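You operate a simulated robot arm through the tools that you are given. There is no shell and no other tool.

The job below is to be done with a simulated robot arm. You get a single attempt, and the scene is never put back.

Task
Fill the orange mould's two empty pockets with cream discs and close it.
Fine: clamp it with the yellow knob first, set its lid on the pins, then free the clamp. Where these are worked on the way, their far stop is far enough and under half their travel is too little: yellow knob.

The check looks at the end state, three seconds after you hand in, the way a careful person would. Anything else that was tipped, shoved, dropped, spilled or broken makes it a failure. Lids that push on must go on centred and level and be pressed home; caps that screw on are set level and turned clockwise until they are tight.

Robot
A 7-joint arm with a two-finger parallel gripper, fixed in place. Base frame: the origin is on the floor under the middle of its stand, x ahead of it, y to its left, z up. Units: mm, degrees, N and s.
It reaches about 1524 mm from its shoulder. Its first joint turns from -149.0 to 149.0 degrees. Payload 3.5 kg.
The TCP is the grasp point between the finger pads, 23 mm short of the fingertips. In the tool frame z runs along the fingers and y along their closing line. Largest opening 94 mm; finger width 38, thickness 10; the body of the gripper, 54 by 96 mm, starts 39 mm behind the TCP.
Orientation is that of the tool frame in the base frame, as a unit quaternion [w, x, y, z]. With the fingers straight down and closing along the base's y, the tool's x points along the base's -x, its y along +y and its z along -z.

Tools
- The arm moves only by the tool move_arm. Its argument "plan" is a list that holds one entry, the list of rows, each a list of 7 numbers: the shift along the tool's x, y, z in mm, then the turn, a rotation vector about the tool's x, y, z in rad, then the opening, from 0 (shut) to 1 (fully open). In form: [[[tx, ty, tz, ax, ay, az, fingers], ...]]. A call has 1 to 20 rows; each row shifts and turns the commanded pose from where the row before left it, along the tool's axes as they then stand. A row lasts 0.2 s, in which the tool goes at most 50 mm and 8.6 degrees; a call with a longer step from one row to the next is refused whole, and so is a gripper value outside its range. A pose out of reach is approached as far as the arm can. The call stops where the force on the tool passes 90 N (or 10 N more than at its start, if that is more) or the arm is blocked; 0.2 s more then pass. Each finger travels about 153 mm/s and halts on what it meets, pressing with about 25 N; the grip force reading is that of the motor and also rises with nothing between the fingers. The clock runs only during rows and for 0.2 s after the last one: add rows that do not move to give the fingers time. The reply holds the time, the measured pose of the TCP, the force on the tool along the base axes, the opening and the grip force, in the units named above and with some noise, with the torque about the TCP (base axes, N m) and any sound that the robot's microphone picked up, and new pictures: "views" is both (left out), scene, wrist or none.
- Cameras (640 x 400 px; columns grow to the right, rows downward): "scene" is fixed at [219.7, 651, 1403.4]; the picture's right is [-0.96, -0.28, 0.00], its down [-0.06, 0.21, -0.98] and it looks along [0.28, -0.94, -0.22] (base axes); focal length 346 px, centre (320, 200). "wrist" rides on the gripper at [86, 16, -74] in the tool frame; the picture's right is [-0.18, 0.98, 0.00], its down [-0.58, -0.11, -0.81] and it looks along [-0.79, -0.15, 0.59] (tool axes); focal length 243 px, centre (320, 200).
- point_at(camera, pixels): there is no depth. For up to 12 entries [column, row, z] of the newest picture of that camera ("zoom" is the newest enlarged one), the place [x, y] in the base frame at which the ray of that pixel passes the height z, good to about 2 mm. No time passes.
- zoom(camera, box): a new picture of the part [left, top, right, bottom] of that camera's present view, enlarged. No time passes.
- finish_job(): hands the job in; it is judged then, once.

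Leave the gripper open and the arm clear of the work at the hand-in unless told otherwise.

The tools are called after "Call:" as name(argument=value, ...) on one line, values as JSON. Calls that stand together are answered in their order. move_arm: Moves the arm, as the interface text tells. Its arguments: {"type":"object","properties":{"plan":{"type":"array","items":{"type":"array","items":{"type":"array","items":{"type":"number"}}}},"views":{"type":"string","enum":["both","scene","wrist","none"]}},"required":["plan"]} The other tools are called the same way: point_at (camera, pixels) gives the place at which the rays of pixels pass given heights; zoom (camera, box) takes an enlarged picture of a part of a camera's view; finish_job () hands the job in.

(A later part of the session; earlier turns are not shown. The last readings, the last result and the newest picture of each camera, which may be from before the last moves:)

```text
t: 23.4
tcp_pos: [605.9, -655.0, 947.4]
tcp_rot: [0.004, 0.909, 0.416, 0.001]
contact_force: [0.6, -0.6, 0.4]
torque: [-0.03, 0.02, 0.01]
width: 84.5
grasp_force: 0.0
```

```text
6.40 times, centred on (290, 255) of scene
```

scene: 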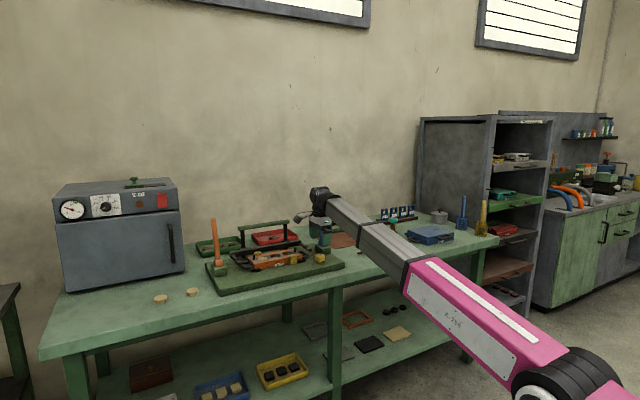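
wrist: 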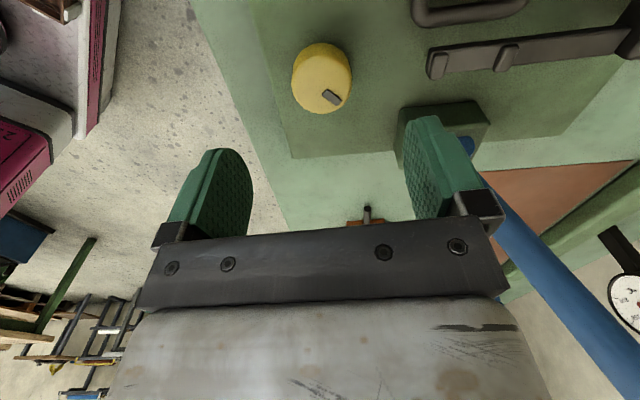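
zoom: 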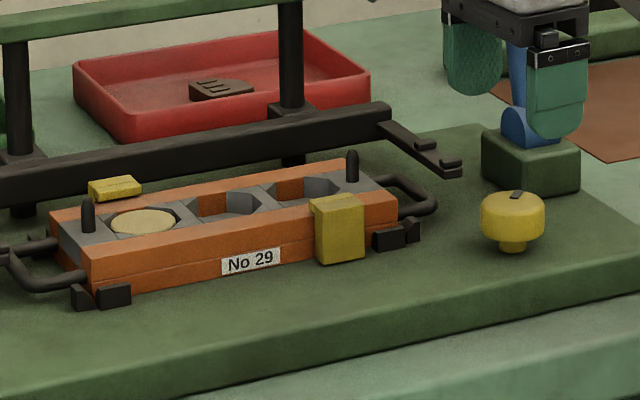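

Jaws hug the mould; the knob stays at its stop. Next I'll turn the hand so it closes along base x and move above the mould at z≈960 to look into the pockets.

Call:
move_arm(plan=[[[0, 0, -5, 0, 0, -0.08, 0.9], [0, 0, -5, 0, 0, -0.12, 0.9], [0, 0, -3, 0, 0, -0.12, 0.9], [0, 0, 0, 0, 0, -0.12, 0.9], [0, 0, 0, 0, 0, -0.12, 0.9], [0, 0, 0, 0, 0, -0.1, 0.9], [0, 0, 0, 0, 0, -0.06, 0.9], [7, 15, 0, 0, 0, 0, 0.9], [14, 30, 0, 0, 0, 0, 0.9], [16, 34, 0, 0, 0, 0, 0.9], [16, 34, 0, 0, 0, 0, 0.9], [16, 34, 0, 0, 0, 0, 0.9], [12, 26, 0, 0, 0, 0, 0.9], [5, 13, 0, 0, 0, 0, 0.9]]])

```text
t: 26.4
tcp_pos: [791.3, -566.1, 959.7]
tcp_rot: [0.004, 0.704, 0.71, -0.001]
contact_force: [0.9, 0.0, -0.6]
torque: [0.05, 0.0, -0.01]
width: 84.5
grasp_force: 0.1
```

scene: 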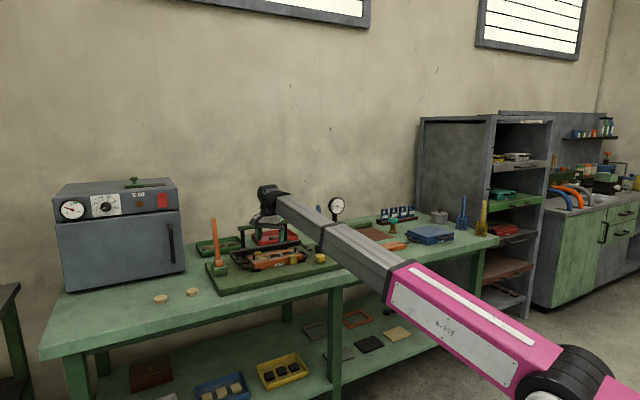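
wrist: 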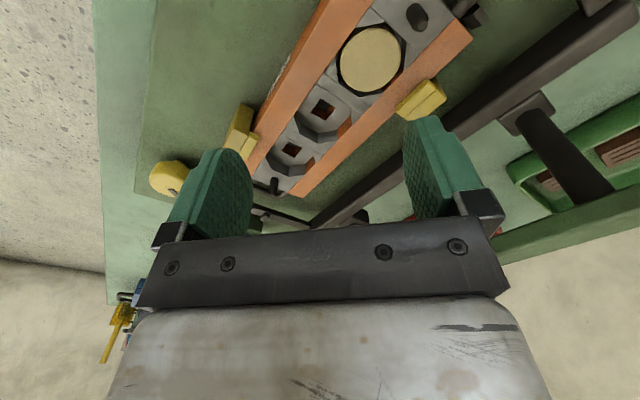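

I'll zoom into the pockets and jaws.

Call:
zoom(camera="wrist", box=[220, 0, 480, 210])

Call:
zoom(camera="wrist", box=[240, 90, 360, 200])

Call:
zoom(camera="wrist", box=[320, 0, 450, 110])

Call:
point_at(camera="wrist", pixels=[[370, 58, 857], [322, 108, 845], [291, 149, 845]])

```text
1.90 times, centred on (350, 105) of wrist
```

zoom: 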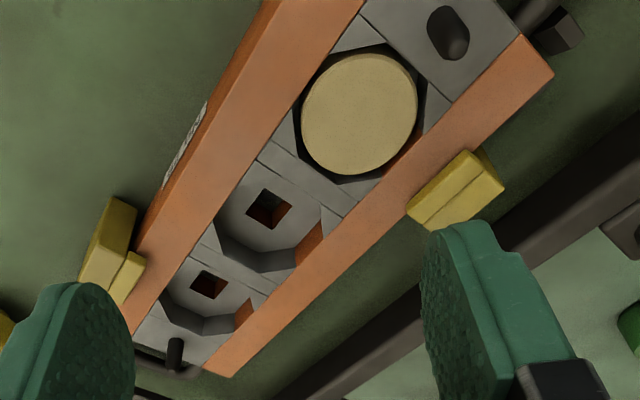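

```text
3.64 times, centred on (300, 145) of wrist
```

zoom: 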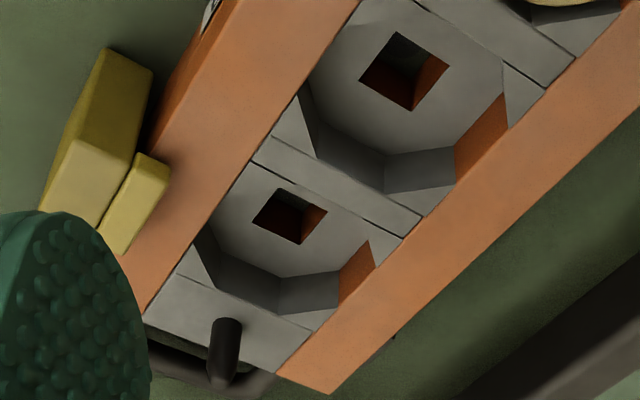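

```text
3.64 times, centred on (385, 55) of wrist
```

zoom: 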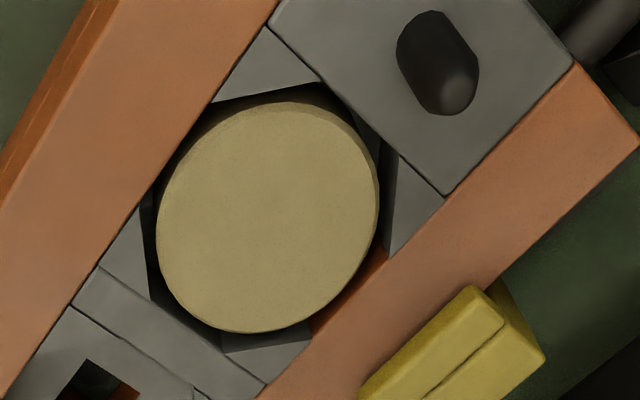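

```text
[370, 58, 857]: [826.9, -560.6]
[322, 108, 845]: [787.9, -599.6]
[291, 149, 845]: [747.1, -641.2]
```

I'll measure the mould width, the lips, and the lid width precisely.

Call:
point_at(camera="wrist", pixels=[[287.4, 62.9, 857], [407.9, 96.6, 857], [254.2, 126.3, 857], [294.7, 197.1, 857], [288.6, 145, 862], [245, 152, 862], [252.5, 190, 857]])

Call:
point_at(camera="scene", pixels=[[371.5, 254.5, 818.5], [364, 250.5, 818.5], [375, 254, 818.5], [406.5, 246.5, 818.5], [398, 243, 818.5], [371.6, 257.9, 798]])

Call:
zoom(camera="scene", box=[350, 232, 420, 266])

Call:
zoom(camera="scene", box=[150, 280, 210, 315])

```text
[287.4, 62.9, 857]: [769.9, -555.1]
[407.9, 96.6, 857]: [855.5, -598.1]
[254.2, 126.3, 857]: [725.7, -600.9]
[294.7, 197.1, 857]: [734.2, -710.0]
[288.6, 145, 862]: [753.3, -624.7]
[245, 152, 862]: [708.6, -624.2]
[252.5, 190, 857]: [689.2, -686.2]
```

```text
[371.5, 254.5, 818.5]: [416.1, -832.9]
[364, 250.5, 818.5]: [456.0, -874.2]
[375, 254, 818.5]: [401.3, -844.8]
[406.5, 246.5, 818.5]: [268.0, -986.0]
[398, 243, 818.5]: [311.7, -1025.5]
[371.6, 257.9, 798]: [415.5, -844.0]
```

```text
9.14 times, centred on (385, 249) of scene
```

zoom: 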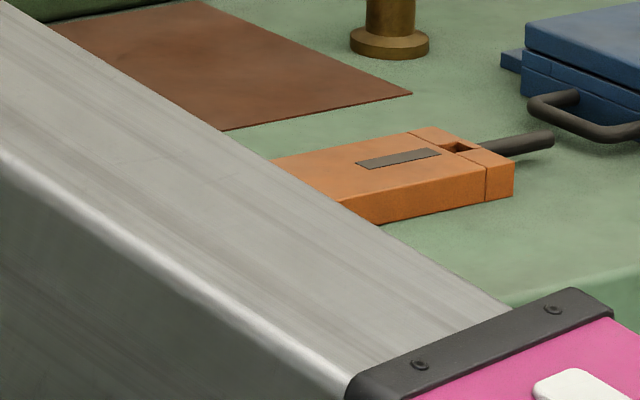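

```text
10.67 times, centred on (180, 298) of scene
```

zoom: 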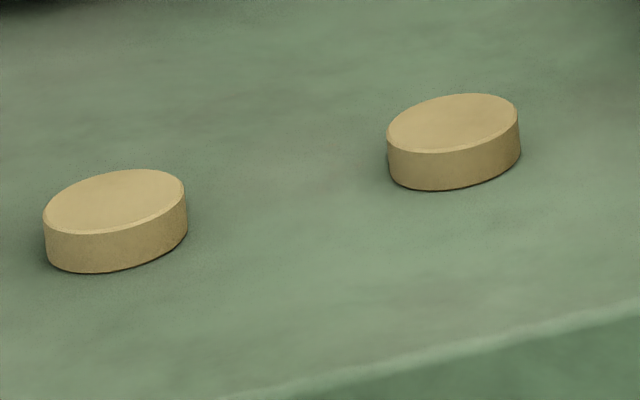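

The mould is about 88 mm wide (lid 63 mm), so the lid fits between the jaw lips. Discs are ≈46 mm across, ≈15 mm thick. I'll refine the pin and pocket centres.

Call:
point_at(camera="wrist", pixels=[[422.9, 24.8, 879], [415.2, 11, 857], [273.1, 193.1, 879], [274.7, 180.2, 857], [323.35, 109.8, 842], [291.8, 149.5, 842], [323.35, 109.8, 857], [291.8, 149.5, 857], [371, 59, 857]])

Call:
point_at(camera="scene", pixels=[[164.5, 296.5, 808], [164.5, 296.5, 810], [195.5, 290.2, 808], [195.5, 290.2, 810], [253.7, 255.0, 879], [294.9, 247.6, 879]])

```text
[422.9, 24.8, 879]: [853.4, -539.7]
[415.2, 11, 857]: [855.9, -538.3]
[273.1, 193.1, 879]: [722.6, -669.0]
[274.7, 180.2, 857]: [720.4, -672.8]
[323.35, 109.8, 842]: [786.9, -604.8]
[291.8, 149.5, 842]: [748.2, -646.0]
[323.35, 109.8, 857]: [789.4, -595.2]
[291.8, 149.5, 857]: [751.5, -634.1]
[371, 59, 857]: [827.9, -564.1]
```

```text
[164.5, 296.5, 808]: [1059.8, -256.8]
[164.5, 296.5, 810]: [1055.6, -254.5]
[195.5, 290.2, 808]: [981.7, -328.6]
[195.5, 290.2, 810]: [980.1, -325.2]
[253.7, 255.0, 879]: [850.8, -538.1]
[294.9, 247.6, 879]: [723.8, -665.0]
```

I'll measure the front and back jaw lips at z≈863.

Call:
point_at(camera="wrist", pixels=[[258.8, 136.8, 863], [249.2, 131.8, 863], [247, 160.1, 863], [238.7, 153.8, 863], [396.2, 109, 863], [428.6, 79.5, 863], [436.6, 89, 863]])

Call:
zoom(camera="scene", box=[275, 240, 315, 270])

Call:
zoom(camera="scene", box=[240, 240, 280, 270])

```text
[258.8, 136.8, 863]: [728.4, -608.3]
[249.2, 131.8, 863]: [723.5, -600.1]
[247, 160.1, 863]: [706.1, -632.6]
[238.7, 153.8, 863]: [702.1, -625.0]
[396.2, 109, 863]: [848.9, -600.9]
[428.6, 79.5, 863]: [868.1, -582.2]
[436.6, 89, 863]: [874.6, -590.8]
```

```text
13.33 times, centred on (295, 255) of scene
```

zoom: 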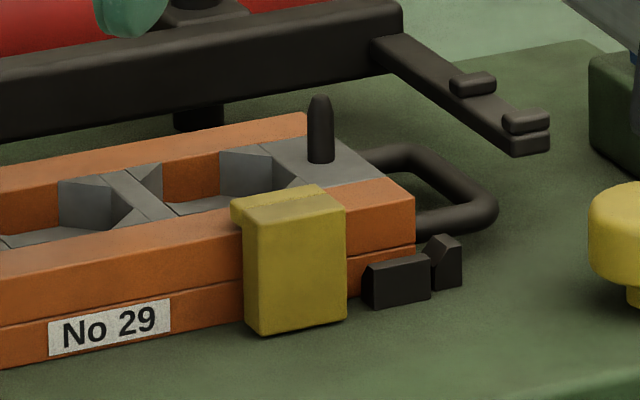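

```text
13.33 times, centred on (260, 255) of scene
```

zoom: 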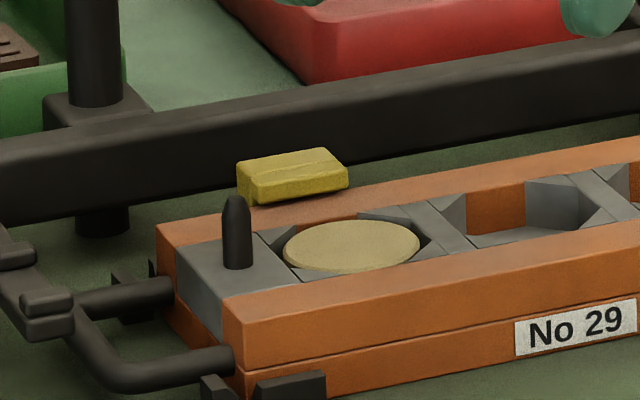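

Front lip inner edge is 38 mm from the pocket centreline, so fingers closing across the mould (disc radius 23 + finger 10 = 33 mm) will fit. Now I'll check the oven's corner and discs' surroundings from the scene camera.

Call:
point_at(camera="scene", pixels=[[185, 272, 795], [66, 292, 795], [174, 262, 850], [45, 358, 793], [218.4, 262, 866], [213.7, 219.5, 1036], [205, 255, 828], [225, 293, 828]])

Call:
zoom(camera="scene", box=[40, 170, 240, 310])

```text
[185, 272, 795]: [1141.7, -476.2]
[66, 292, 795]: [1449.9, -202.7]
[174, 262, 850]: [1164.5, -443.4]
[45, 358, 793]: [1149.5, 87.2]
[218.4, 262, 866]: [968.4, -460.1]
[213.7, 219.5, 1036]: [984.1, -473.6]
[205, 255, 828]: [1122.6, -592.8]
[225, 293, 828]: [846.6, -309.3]
```

```text
2.86 times, centred on (140, 240) of scene
```

zoom: 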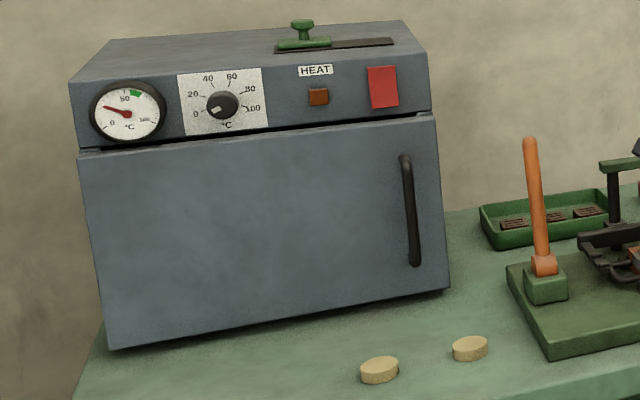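

The oven front is about 220 mm behind the discs, and the orange lever is near (968..984,-460..-474). I'll pull back towards the robot, go along the bench to above the left disc at z≈960, and turn so the hand closes across the bench direction.

Call:
move_arm(plan=[[[18, -18, 0, 0, 0, 0, 0.9], [24, -24, 0, 0, 0, 0, 0.9], [15, 5, 0, 0, 0, 0, 0.9], [25, 25, 0, 0, 0, 0, 0.9], [30, 30, 0, 0, 0, 0, 0.9], [32, 32, 0, 0, 0, 0, 0.9], [32, 32, 0, 0, 0, 0, 0.9], [32, 32, 0, 0, 0, 0, 0.9], [32, 32, 0, 0, 0, 0, 0.9], [32, 32, 0, 0, 0, 0, 0.9], [28, 32, 0, 0, 0, 0, 0.9], [14, 30, 0, 0, 0, 0, 0.9], [1, 12, 0, 0, 0, 0, 0.9], [0, 0, 0, 0, 0, 0.1, 0.9], [0, 0, 0, 0, 0, 0.12, 0.9], [0, 0, 0, 0, 0, 0.12, 0.9], [0, 0, 0, 0, 0, 0.12, 0.9], [0, 0, 0, 0, 0, 0.12, 0.9], [0, 0, 0, 0, 0, 0.12, 0.9], [0, 0, 0, 0, 0, 0.085, 0.9]]])

```text
t: 30.6
tcp_pos: [1040.6, -250.3, 958.3]
tcp_rot: [0.004, 0.923, 0.386, 0.001]
contact_force: [0.0, 0.9, -0.4]
torque: [0.04, -0.01, 0.01]
width: 84.7
grasp_force: 0.1
```

scene: 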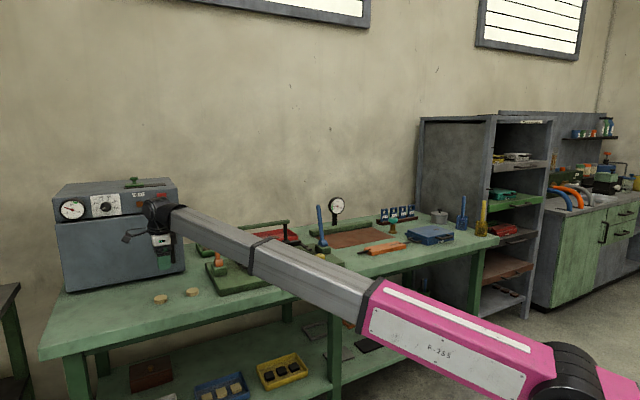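
wrist: 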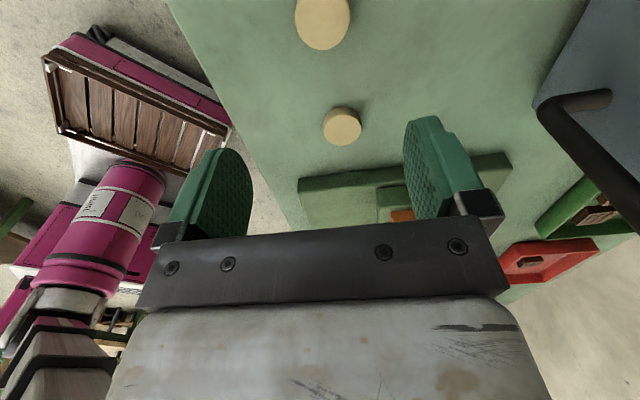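

Both discs are visible at (322,22) and (342,126). I'll zoom and measure.

Call:
zoom(camera="wrist", box=[270, 0, 400, 80])

Call:
zoom(camera="wrist", box=[300, 90, 390, 160])

Call:
zoom(camera="scene", box=[150, 280, 210, 315])

```text
4.92 times, centred on (335, 40) of wrist
```

zoom: 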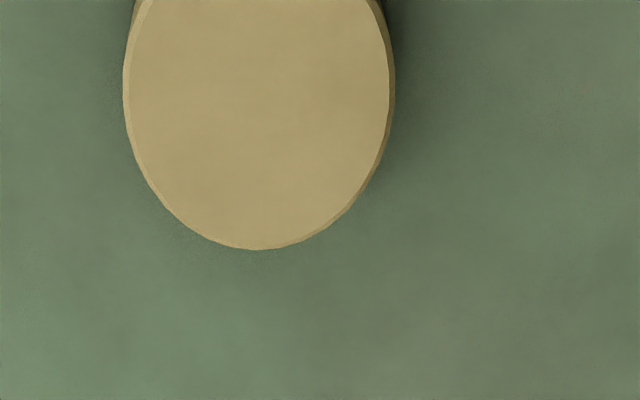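

```text
5.71 times, centred on (345, 125) of wrist
```

zoom: 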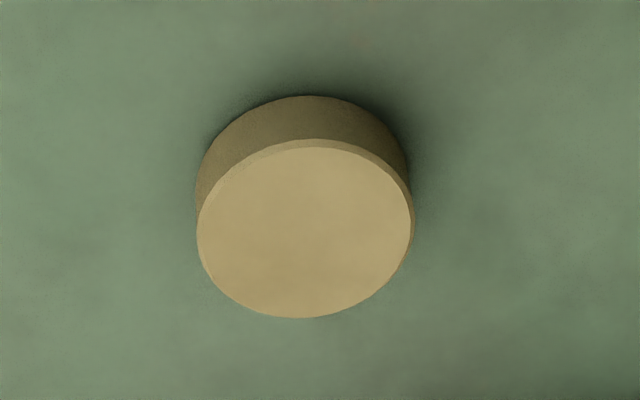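

```text
10.67 times, centred on (180, 298) of scene
```

zoom: 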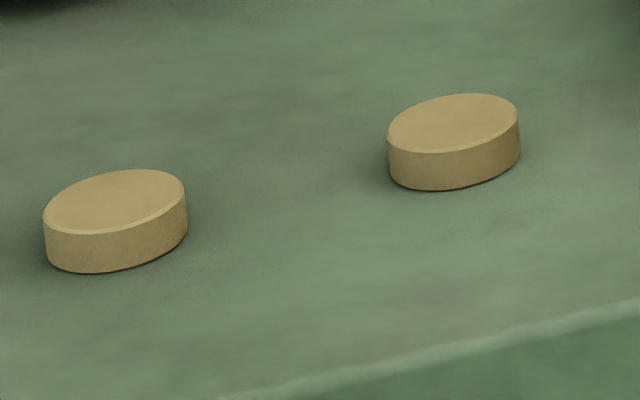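

Call:
point_at(camera="wrist", pixels=[[342.4, 130.1, 808], [342.4, 130.1, 815], [322.2, 16.6, 808], [322.2, 16.6, 815], [322.2, 49.5, 808]])

Call:
point_at(camera="scene", pixels=[[192.4, 290.3, 808], [192.4, 290.3, 815], [160.7, 297.7, 808], [160.7, 297.7, 815]])

```text
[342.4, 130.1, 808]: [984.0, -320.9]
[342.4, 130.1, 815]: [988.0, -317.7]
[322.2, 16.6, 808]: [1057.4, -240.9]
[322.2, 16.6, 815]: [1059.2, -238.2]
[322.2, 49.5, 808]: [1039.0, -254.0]
```

```text
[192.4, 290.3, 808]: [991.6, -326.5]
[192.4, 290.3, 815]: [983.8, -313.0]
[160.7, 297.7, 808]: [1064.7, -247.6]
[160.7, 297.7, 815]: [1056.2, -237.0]
```

Triangulated: disc A (1058.7,-239), disc B (986,-319), tops at z≈812.5. I'll go over disc A and down to z≈865 for a check.

Call:
move_arm(plan=[[[10, 2.5, 5, 0, 0, 0, 0.9], [10.8, 2.4, 15, 0, 0, 0, 0.9], [0, 0, 25, 0, 0, 0, 0.9], [0, 0, 25, 0, 0, 0, 0.9], [0, 0, 16, 0, 0, 0, 0.9], [0, 0, 7, 0, 0, 0, 0.9], [0, 0, 0, 0, 0, 0, 0.9]]])

```text
t: 32.2
tcp_pos: [1058.1, -238.0, 866.5]
tcp_rot: [0.004, 0.922, 0.387, 0.001]
contact_force: [-0.4, -0.1, -0.2]
torque: [-0.01, 0.01, -0.02]
width: 84.7
grasp_force: 0.1
```

scene: 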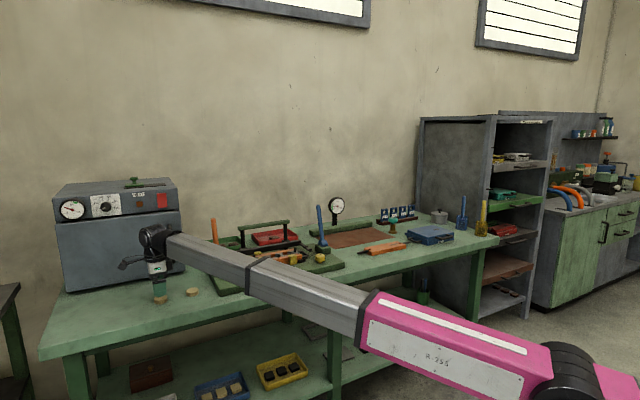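
wrist: 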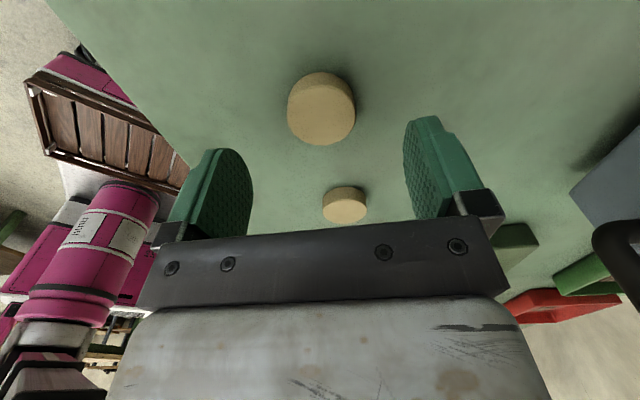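

The disc sits on the tool axis (321,114). I'll descend 37 mm so the fingertips overlap its top ~6 mm, and close.

Call:
move_arm(plan=[[[0, 0, 12, 0, 0, 0, 0.8], [0, 0, 13, 0, 0, 0, 0.75], [0, 0, 9, 0, 0, 0, 0.75], [0, 0, 3, 0, 0, 0, 0.75], [0, 0, 0, 0, 0, 0, 0.6], [0, 0, 0, 0, 0, 0, 0.45], [0, 0, 0, 0, 0, 0, 0.3], [0, 0, 0, 0, 0, 0, 0.3], [0, 0, 0, 0, 0, 0, 0.3]]])

```text
t: 34.2
tcp_pos: [1059.2, -239.2, 828.4]
tcp_rot: [0.005, 0.922, 0.387, 0.001]
contact_force: [-0.1, 0.2, 1.0]
torque: [0.01, 0.01, -0.02]
width: 40.7
grasp_force: 24.7
```

scene: 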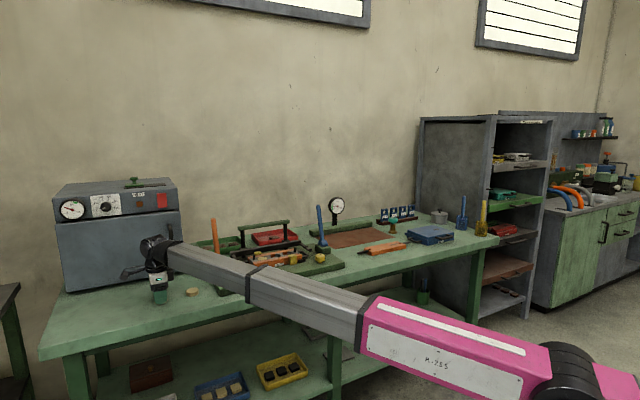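
wrist: 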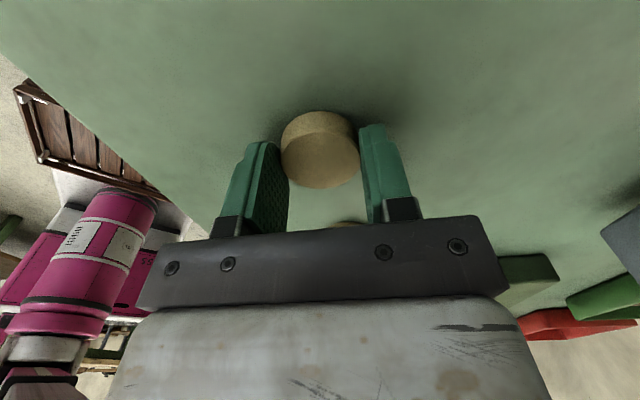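

Gripped at 40.7 mm width. I'll lift gently 30 mm and check that the disc comes along level.

Call:
move_arm(plan=[[[0, 0, 0, 0, 0, 0, 0.2], [0, 0, -5, 0, 0, 0, 0.2], [0, 0, -10, 0, 0, 0, 0.2], [0, 0, -15, 0, 0, 0, 0.2], [0, 0, 0, 0, 0, 0, 0.2]]])

Call:
zoom(camera="scene", box=[125, 255, 205, 310])

```text
t: 35.4
tcp_pos: [1058.7, -239.0, 858.4]
tcp_rot: [0.004, 0.922, 0.387, 0.0]
contact_force: [0.6, 0.5, -0.7]
torque: [-0.01, -0.02, -0.05]
width: 40.7
grasp_force: 25.3
```

scene: 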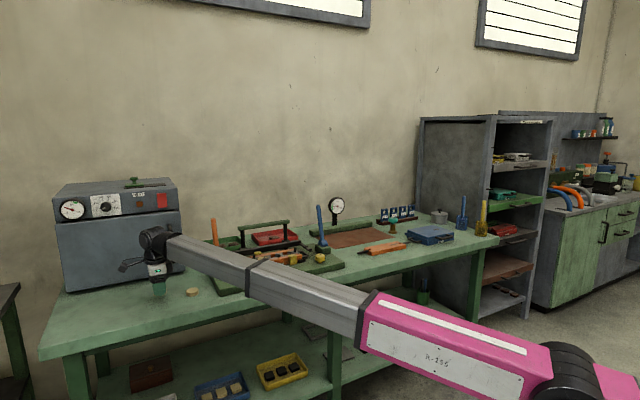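
wrist: 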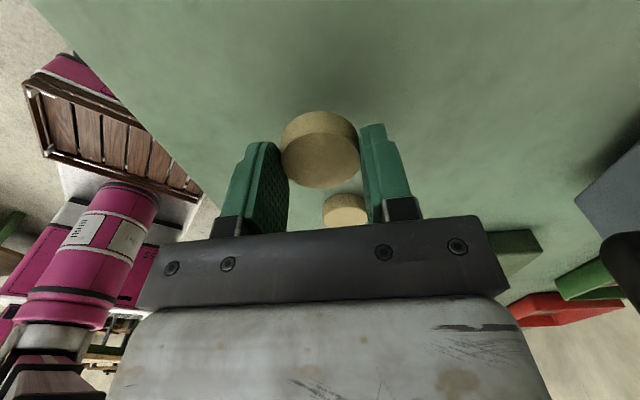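

```text
7.27 times, centred on (165, 282) of scene
```

zoom: 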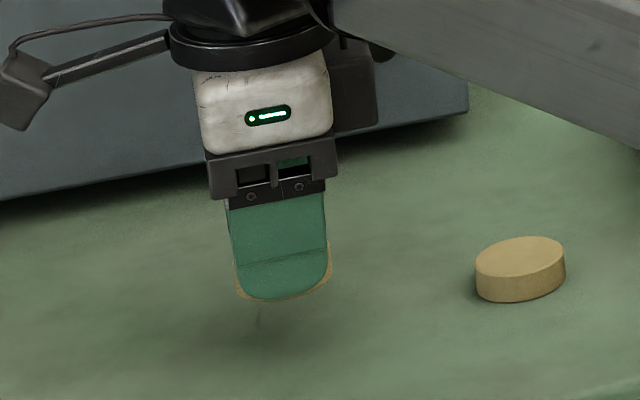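

The disc is held with ~8 mm showing below the fingertips. I'll lift to z≈958 and carry it along the bench in front of the orange lever.

Call:
move_arm(plan=[[[0, 0, -10, 0, 0, 0, 0.2], [0, -4, -22, 0, 0, 0, 0.2], [0, -8, -30, 0, 0, 0, 0.2], [-5, -4, -25, 0, 0, 0, 0.2], [-12, 0, -13, 0, 0, 0, 0.2], [-22, 0, 0, 0, 0, 0, 0.2], [-32, 0, 0, 0, 0, 0, 0.2], [-38, 0, 0, 0, 0, 0, 0.2], [-38, 0, 0, 0, 0, 0, 0.2], [-38, 0, 0, 0, 0, 0, 0.2], [-38, 0, 0, 0, 0, 0, 0.2], [-38, 0, 0, 0, 0, 0, 0.2], [-38, 0, 0, 0, 0, 0, 0.2], [-38, 0, 0, 0, 0, 0, 0.2], [-38, 0, 0, 0, 0, 0, 0.2], [-38, 0, 0, 0, 0, 0, 0.2], [-32, 0, 0, 0, 0, 0, 0.2], [-20, 0, 0, 0, 0, 0, 0.2], [-8, 0, 0, 0, 0, 0, 0.2]]])

```text
t: 39.4
tcp_pos: [714.8, -563.8, 959.3]
tcp_rot: [0.005, 0.922, 0.388, 0.001]
contact_force: [0.1, -0.8, 0.1]
torque: [-0.01, -0.05, -0.01]
width: 40.9
grasp_force: 24.2
```

scene: 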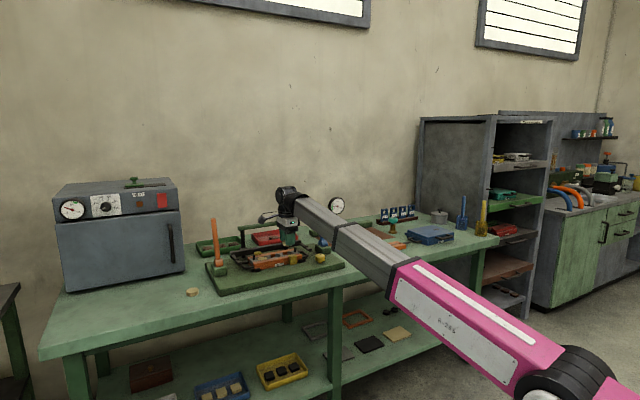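
wrist: 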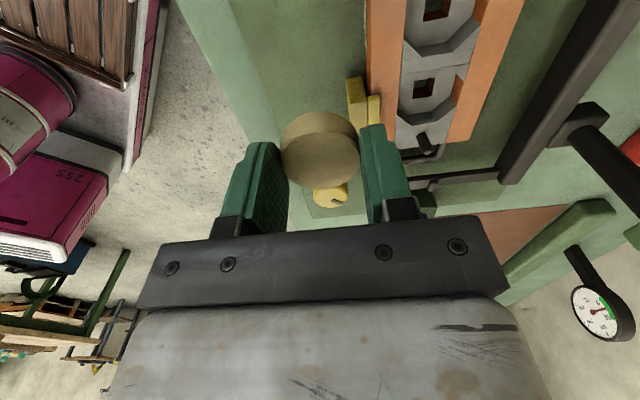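

Pockets visible at (426,88) and (437,10). I'll zoom to re-measure pocket 3.

Call:
zoom(camera="wrist", box=[360, 0, 500, 160])

```text
2.50 times, centred on (430, 80) of wrist
```

zoom: 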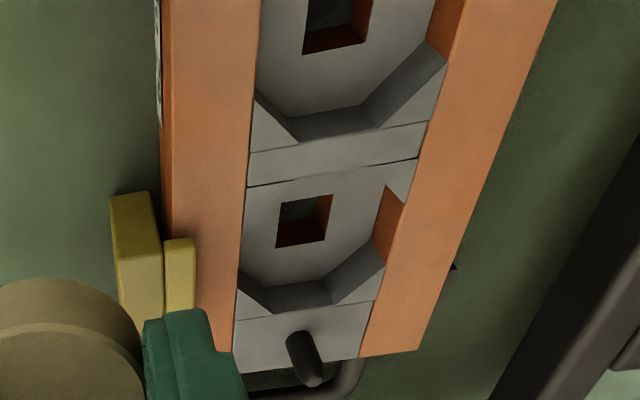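

Call:
point_at(camera="wrist", pixels=[[423.2, 88.4, 842], [423.2, 88.4, 857], [435.2, 68.8, 857], [426.4, 123.2, 857], [401.2, 74.8, 857], [469.2, 62.8, 857], [398, 127.2, 857], [455, 119.2, 857], [425.2, 139.5, 879]])

```text
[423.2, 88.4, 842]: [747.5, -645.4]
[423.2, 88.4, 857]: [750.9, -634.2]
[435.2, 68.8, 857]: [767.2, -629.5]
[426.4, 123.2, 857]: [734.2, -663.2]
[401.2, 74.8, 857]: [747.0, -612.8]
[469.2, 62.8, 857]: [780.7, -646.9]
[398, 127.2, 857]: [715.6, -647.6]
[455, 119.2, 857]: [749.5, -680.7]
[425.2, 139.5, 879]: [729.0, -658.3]
```

Call:
zoom(camera="wrist", box=[260, 95, 380, 200])

```text
3.81 times, centred on (320, 148) of wrist
```

zoom: 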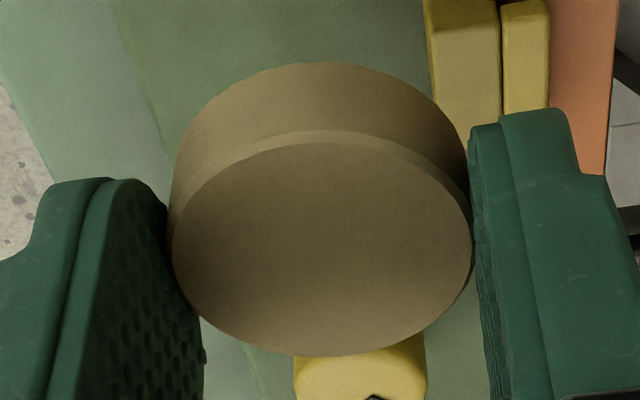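

Pocket 3 centre is about (748.2,-645.6); the disc is centred in the grip within ~1 mm. I'll move over it and descend to z≈900.

Call:
move_arm(plan=[[[-5, 12, 0, 0, 0, 0, 0.2], [-9, 22, 0, 0, 0, 0, 0.2], [-10, 22, 0, 0, 0, 0, 0.2], [-7, 17, 0, 0, 0, 0, 0.2], [-4.2, 8.1, 0, 0, 0, 0, 0.2], [0, 0, 15, 0, 0, 0, 0.2], [0, 0, 22, 0, 0, 0, 0.2], [0, 0, 15, 0, 0, 0, 0.2], [0, 0, 7, 0, 0, 0, 0.2], [0, 0, 0, 0, 0, 0, 0.2]]])

Call:
zoom(camera="wrist", box=[220, 30, 420, 200])

Call:
zoom(camera="scene", box=[250, 220, 330, 275])

```text
t: 41.6
tcp_pos: [749.3, -646.3, 901.0]
tcp_rot: [0.005, 0.922, 0.387, 0.001]
contact_force: [1.1, 0.6, 0.1]
torque: [0.02, -0.03, 0.01]
width: 40.6
grasp_force: 24.6
```

scene: 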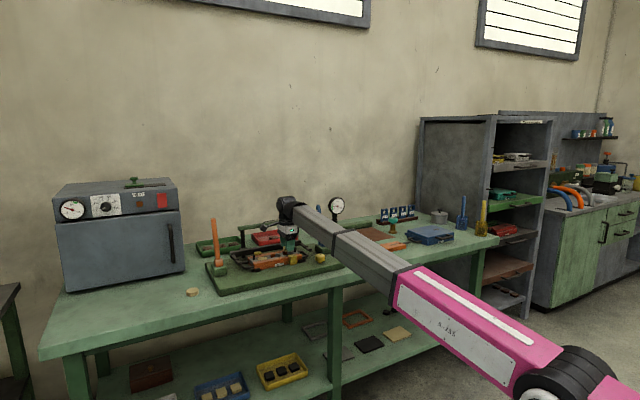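
wrist: 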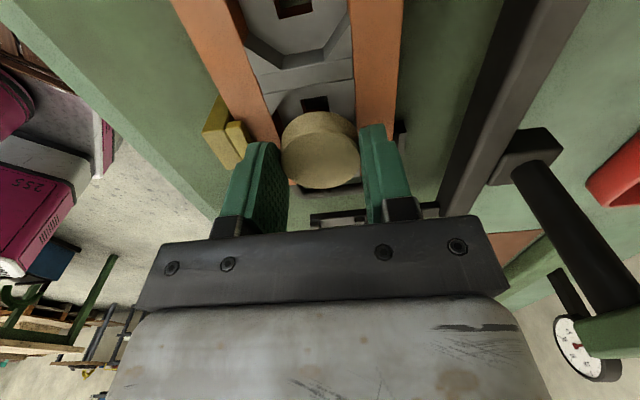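

```text
2.35 times, centred on (320, 115) of wrist
```

zoom: 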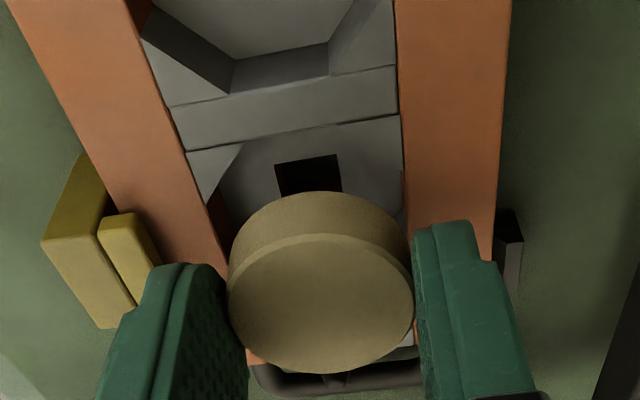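

```text
7.27 times, centred on (290, 248) of scene
```

zoom: 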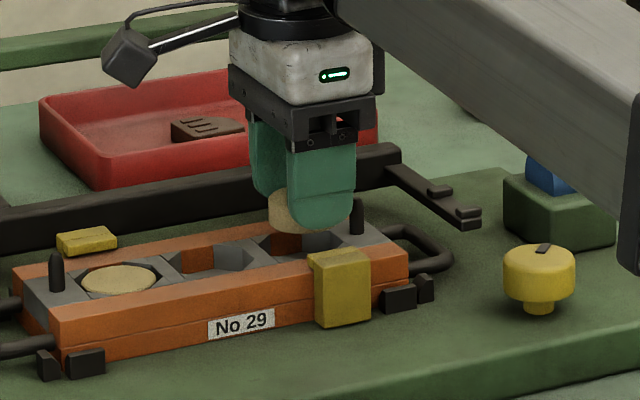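

Call:
point_at(camera="wrist", pixels=[[263.4, 94.6, 857], [354, 80.1, 857], [273.6, 123.9, 857], [356.2, 115, 857], [320, 124, 857], [321, 106.5, 842]])

Call:
zoom(camera="wrist", box=[255, 70, 375, 145])

```text
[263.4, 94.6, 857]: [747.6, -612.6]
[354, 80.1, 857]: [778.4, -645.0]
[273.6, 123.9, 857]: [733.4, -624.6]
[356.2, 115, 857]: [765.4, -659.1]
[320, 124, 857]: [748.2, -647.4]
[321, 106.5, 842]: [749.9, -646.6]
```

```text
5.33 times, centred on (315, 108) of wrist
```

zoom: 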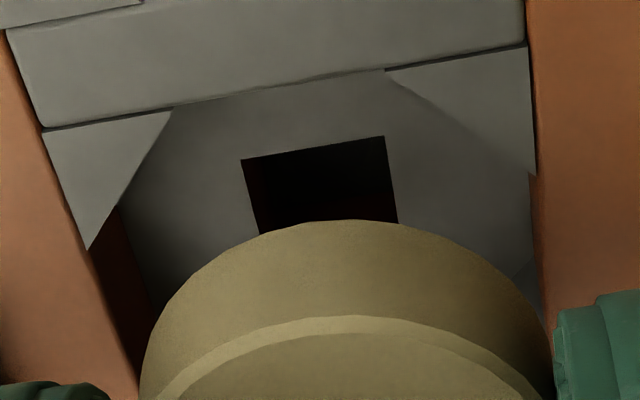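

The pocket's mid-line is at v=984 while the tool is ~2.8 mm too far towards the wall; I'll correct by -2.8 mm in tool y and lower to z≈883, then check.

Call:
move_arm(plan=[[[-0.5, -2.8, 0, 0, 0, 0, 0.2], [0, 0, 4, 0, 0, 0, 0.2], [0, 0, 6, 0, 0, 0, 0.2], [0, 0, 5, 0, 0, 0, 0.2], [0, 0, 3, 0, 0, 0, 0.2], [0, 0, 0, 0, 0, 0, 0.2]]])

Call:
zoom(camera="wrist", box=[240, 70, 400, 210])

Call:
zoom(camera="scene", box=[270, 235, 320, 270])

```text
t: 43.0
tcp_pos: [747.8, -645.3, 885.0]
tcp_rot: [0.005, 0.922, 0.386, 0.002]
contact_force: [6.5, -1.7, 32.8]
torque: [-0.21, 0.36, 0.08]
width: 40.7
grasp_force: 24.3
```

scene: 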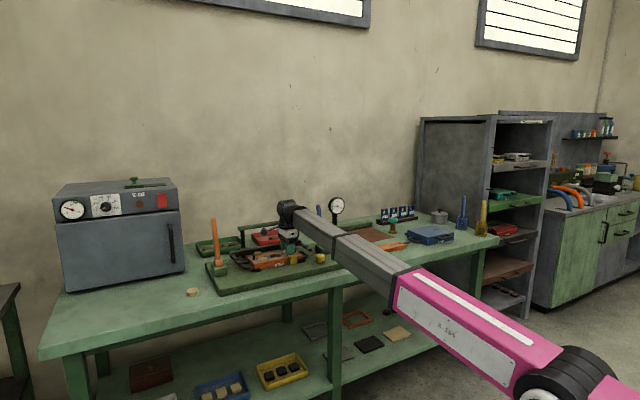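
wrist: 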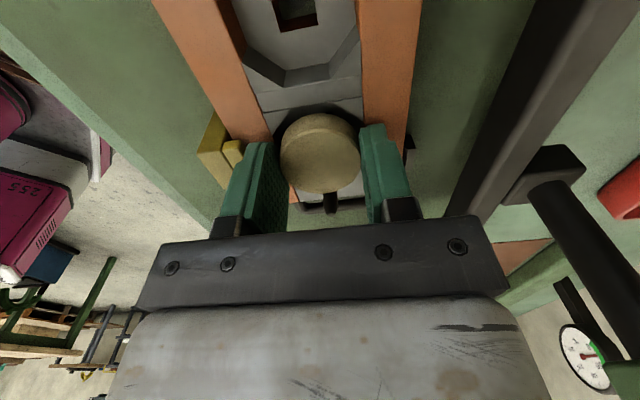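

```text
2.86 times, centred on (320, 140) of wrist
```

zoom: 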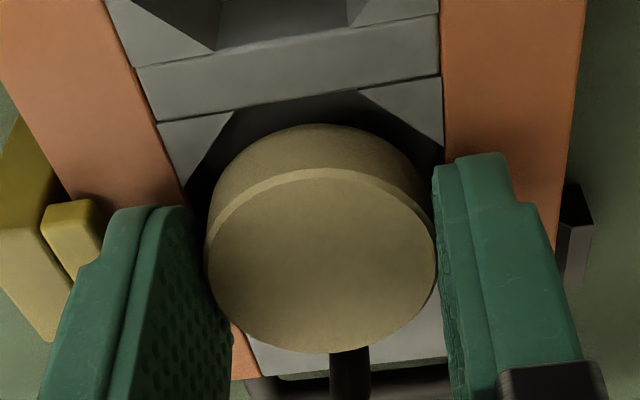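

```text
11.43 times, centred on (295, 252) of scene
```

zoom: 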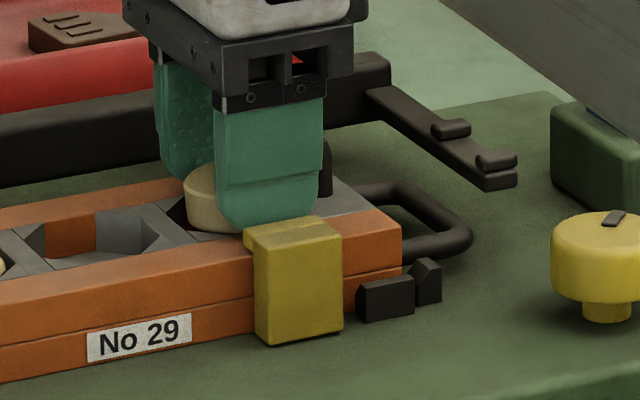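

Upward force of 33 N: the torque points to contact on the pocket's −u rim. I'll lift 4 mm, shift +2.5 mm along tool x and +0.8 mm in tool y, and lower again.

Call:
move_arm(plan=[[[0, 0, -4, 0, 0, 0, 0.2], [2.5, 0.8, 0, 0, 0, 0, 0.2], [0, 0, 2, 0, 0, 0, 0.2], [0, 0, 2, 0, 0, 0, 0.2], [0, 0, 0, 0, 0, 0, 0.2]]])

Call:
zoom(camera="wrist", box=[240, 70, 400, 210])

```text
t: 44.2
tcp_pos: [748.7, -643.6, 884.0]
tcp_rot: [0.005, 0.922, 0.387, 0.0]
contact_force: [-0.3, 1.3, 3.0]
torque: [0.1, 0.03, -0.02]
width: 40.8
grasp_force: 25.1
```

scene: 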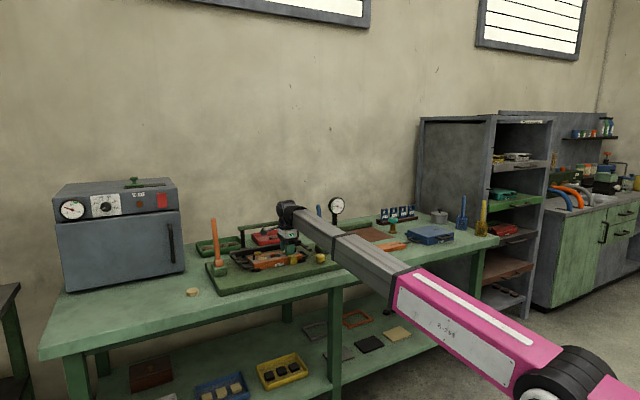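
wrist: 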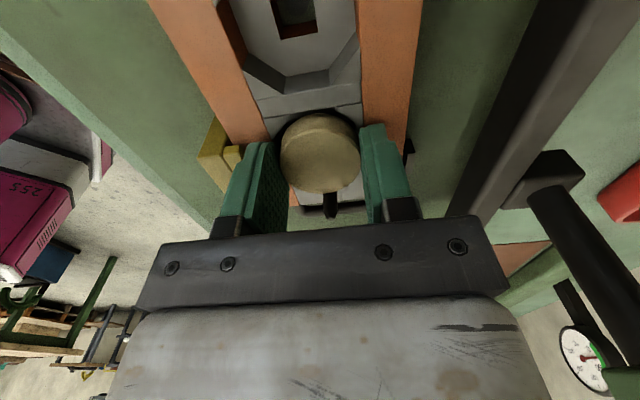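

```text
2.86 times, centred on (320, 140) of wrist
```

zoom: 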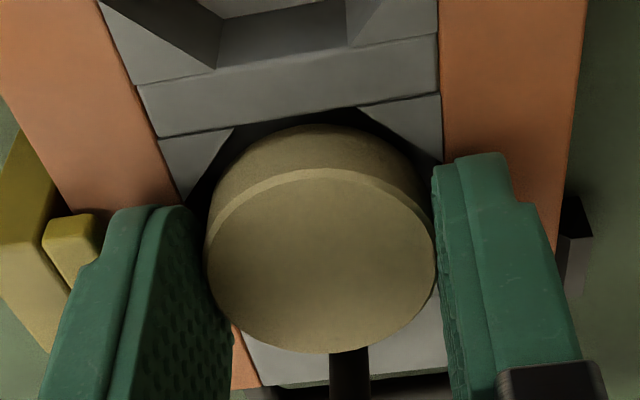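

Now only 3 N; the disc has entered the pocket. I'll lower 2 mm more.

Call:
move_arm(plan=[[[0, 0, 1, 0, 0, 0, 0.2], [0, 0, 1, 0, 0, 0, 0.2], [0, 0, 0, 0, 0, 0, 0.2]]], views="none")

```text
t: 45.0
tcp_pos: [747.5, -645.2, 883.4]
tcp_rot: [0.005, 0.922, 0.386, 0.002]
contact_force: [-1.2, -0.4, 35.2]
torque: [0.88, 0.48, 0.12]
width: 40.7
grasp_force: 25.0
```

The −v fingertip now rests on the mould's wall top. I'll back up 1.5 mm and release the disc by opening to about 50 mm.

Call:
move_arm(plan=[[[0, 0, -1.5, 0, 0, 0, 0.2], [0, 0, 0, 0, 0, 0, 0.45], [0, 0, 0, 0, 0, 0, 0.5], [0, 0, 0, 0, 0, 0, 0.53], [0, 0, 0, 0, 0, 0, 0.53]]])

Call:
zoom(camera="wrist", box=[240, 70, 400, 210])

Call:
zoom(camera="scene", box=[270, 235, 320, 270])

```text
t: 46.2
tcp_pos: [750.0, -644.9, 883.0]
tcp_rot: [0.006, 0.922, 0.387, 0.001]
contact_force: [10.8, -9.1, 27.1]
torque: [0.46, 0.01, -0.2]
width: 43.4
grasp_force: 0.0
```

scene: 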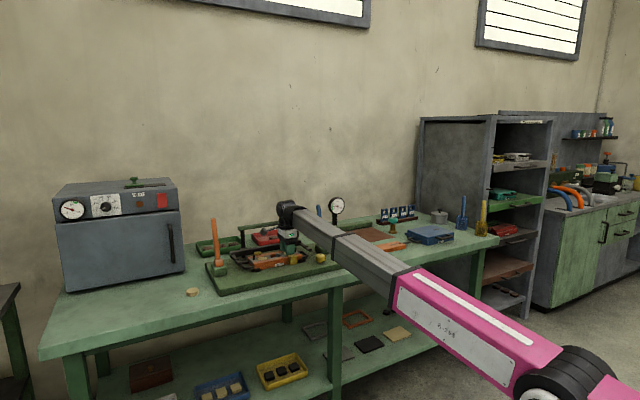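
wrist: 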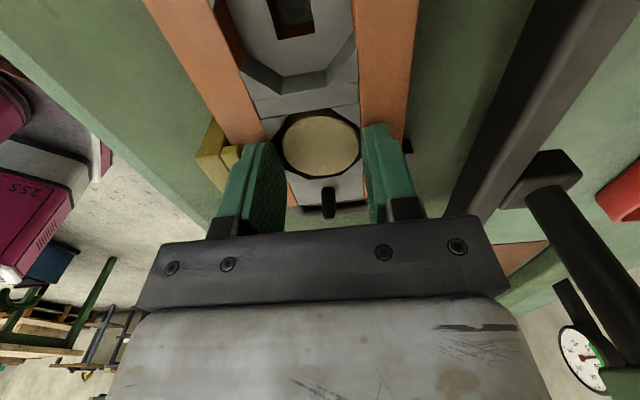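

```text
2.86 times, centred on (320, 140) of wrist
```

zoom: 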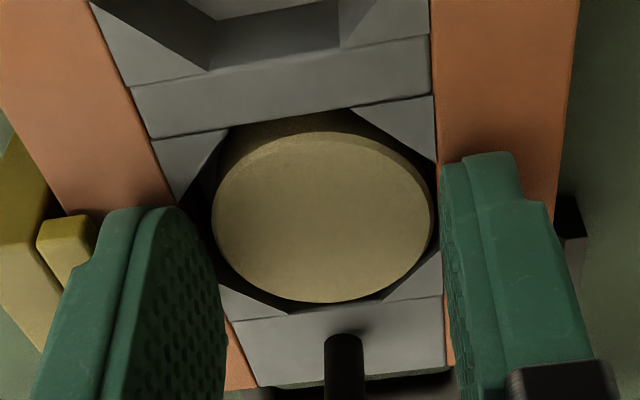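

```text
11.43 times, centred on (295, 252) of scene
```

zoom: 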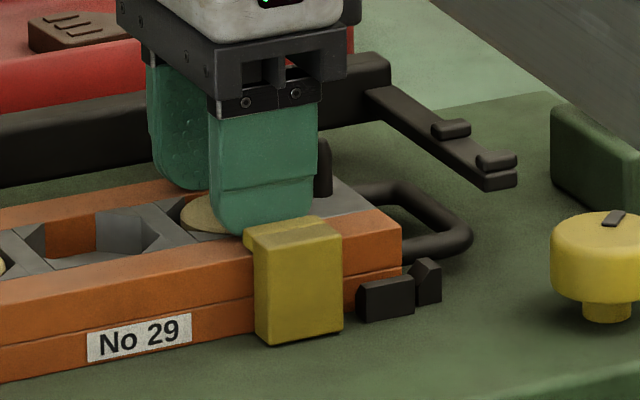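

The disc has dropped flat into pocket 3. The front finger is touching the jaw lip, so I'll lift straight up without opening further.

Call:
move_arm(plan=[[[0, 0, -3, 0, 0, 0, 0.47], [0, 0, -8, 0, 0, 0, 0.47], [0, 0, -15, 0, 0, 0, 0.5], [0, 0, -25, 0, 0, 0, 0.6], [0, 0, -20, 0, 0, 0, 0.75]]])

Call:
zoom(camera="wrist", box=[220, 0, 430, 180])

Call:
zoom(camera="scene", box=[235, 230, 345, 285])

```text
t: 47.4
tcp_pos: [748.9, -643.0, 953.7]
tcp_rot: [0.003, 0.923, 0.386, 0.0]
contact_force: [-0.6, 0.7, 0.4]
torque: [0.0, 0.01, 0.01]
width: 70.6
grasp_force: 0.1
```

scene: 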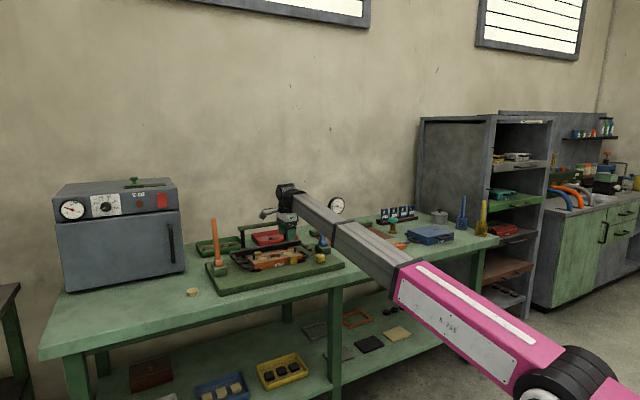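
wrist: 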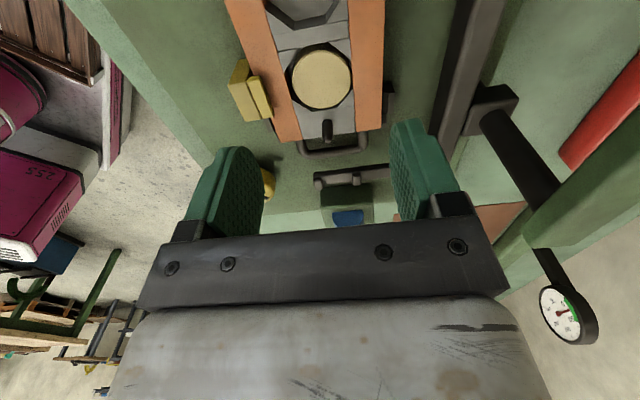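

```text
2.22 times, centred on (325, 90) of wrist
```

zoom: 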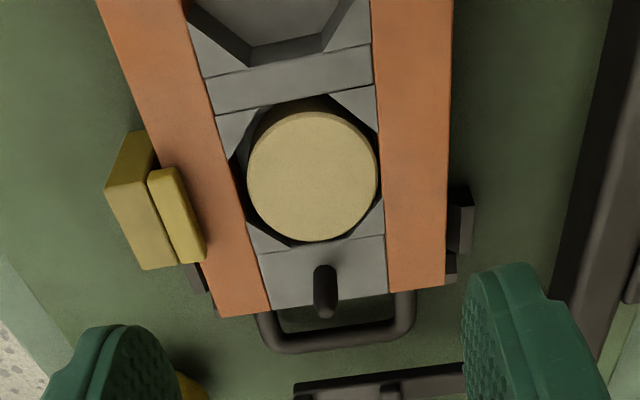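

```text
5.82 times, centred on (290, 258) of scene
```

zoom: 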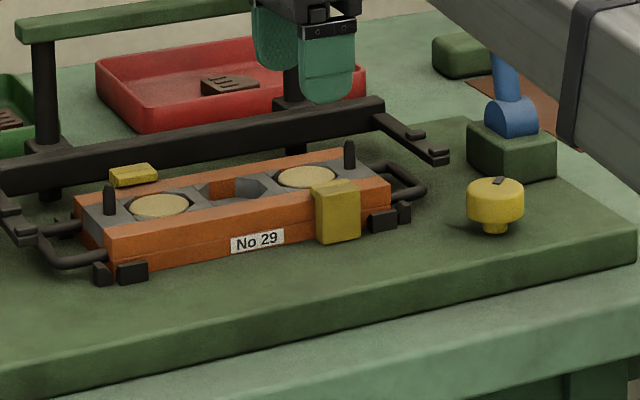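

Both discs look flush and level. Now for disc B at (986,-319): I'll go back towards the robot side, along the bench, to above it.

Call:
move_arm(plan=[[[0, -12, 0, 0, 0, 0, 0.85], [0, -24, 0, 0, 0, 0, 0.85], [0, -26, 0, 0, 0, 0, 0.85], [4, -16, 0, 0, 0, 0, 0.85], [15, 0, 0, 0, 0, 0, 0.85], [30, 0, 0, 0, 0, 0, 0.85], [40, 0, 0, 0, 0, 0, 0.85], [40, 0, 0, 0, 0, 0, 0.85], [40, 0, 0, 0, 0, 0, 0.85], [40, 0, 0, 0, 0, 0, 0.85], [40, 0, 0, 0, 0, 0, 0.85], [40, 0, 0, 0, 0, 0, 0.85], [40, 0, 0, 0, 0, 0, 0.85], [36, 10, 5, 0, 0, 0, 0.85], [23, 6, 15, 0, 0, 0, 0.85], [9.6, 3.8, 25, 0, 0, 0, 0.85], [0, 0, 25, 0, 0, 0, 0.85], [0, 0, 14, 0, 0, 0, 0.85], [0, 0, 4, 0, 0, 0, 0.85]]])

Call:
zoom(camera="wrist", box=[260, 60, 380, 160])

```text
t: 51.4
tcp_pos: [986.5, -320.5, 864.2]
tcp_rot: [0.004, 0.922, 0.387, 0.001]
contact_force: [-0.2, 0.3, 0.0]
torque: [0.0, -0.03, -0.02]
width: 80.0
grasp_force: 0.1
```

scene: 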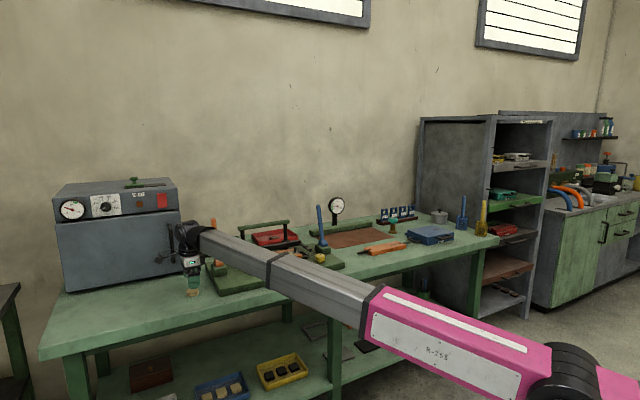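
wrist: 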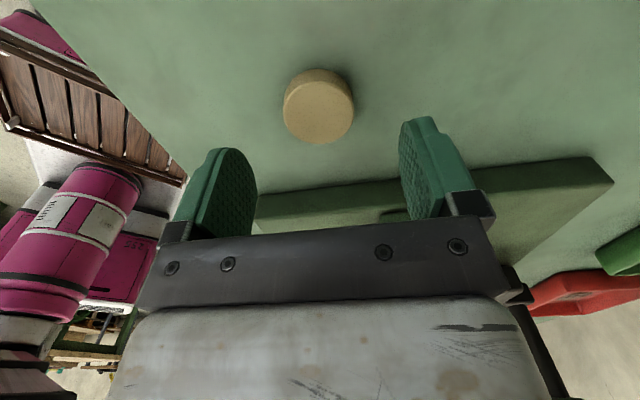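

```text
4.00 times, centred on (320, 110) of wrist
```

zoom: 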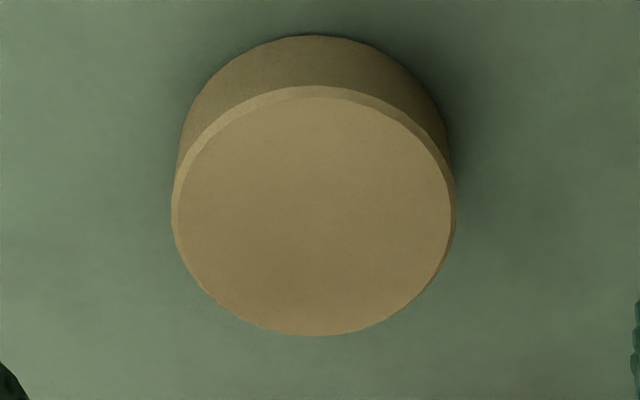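

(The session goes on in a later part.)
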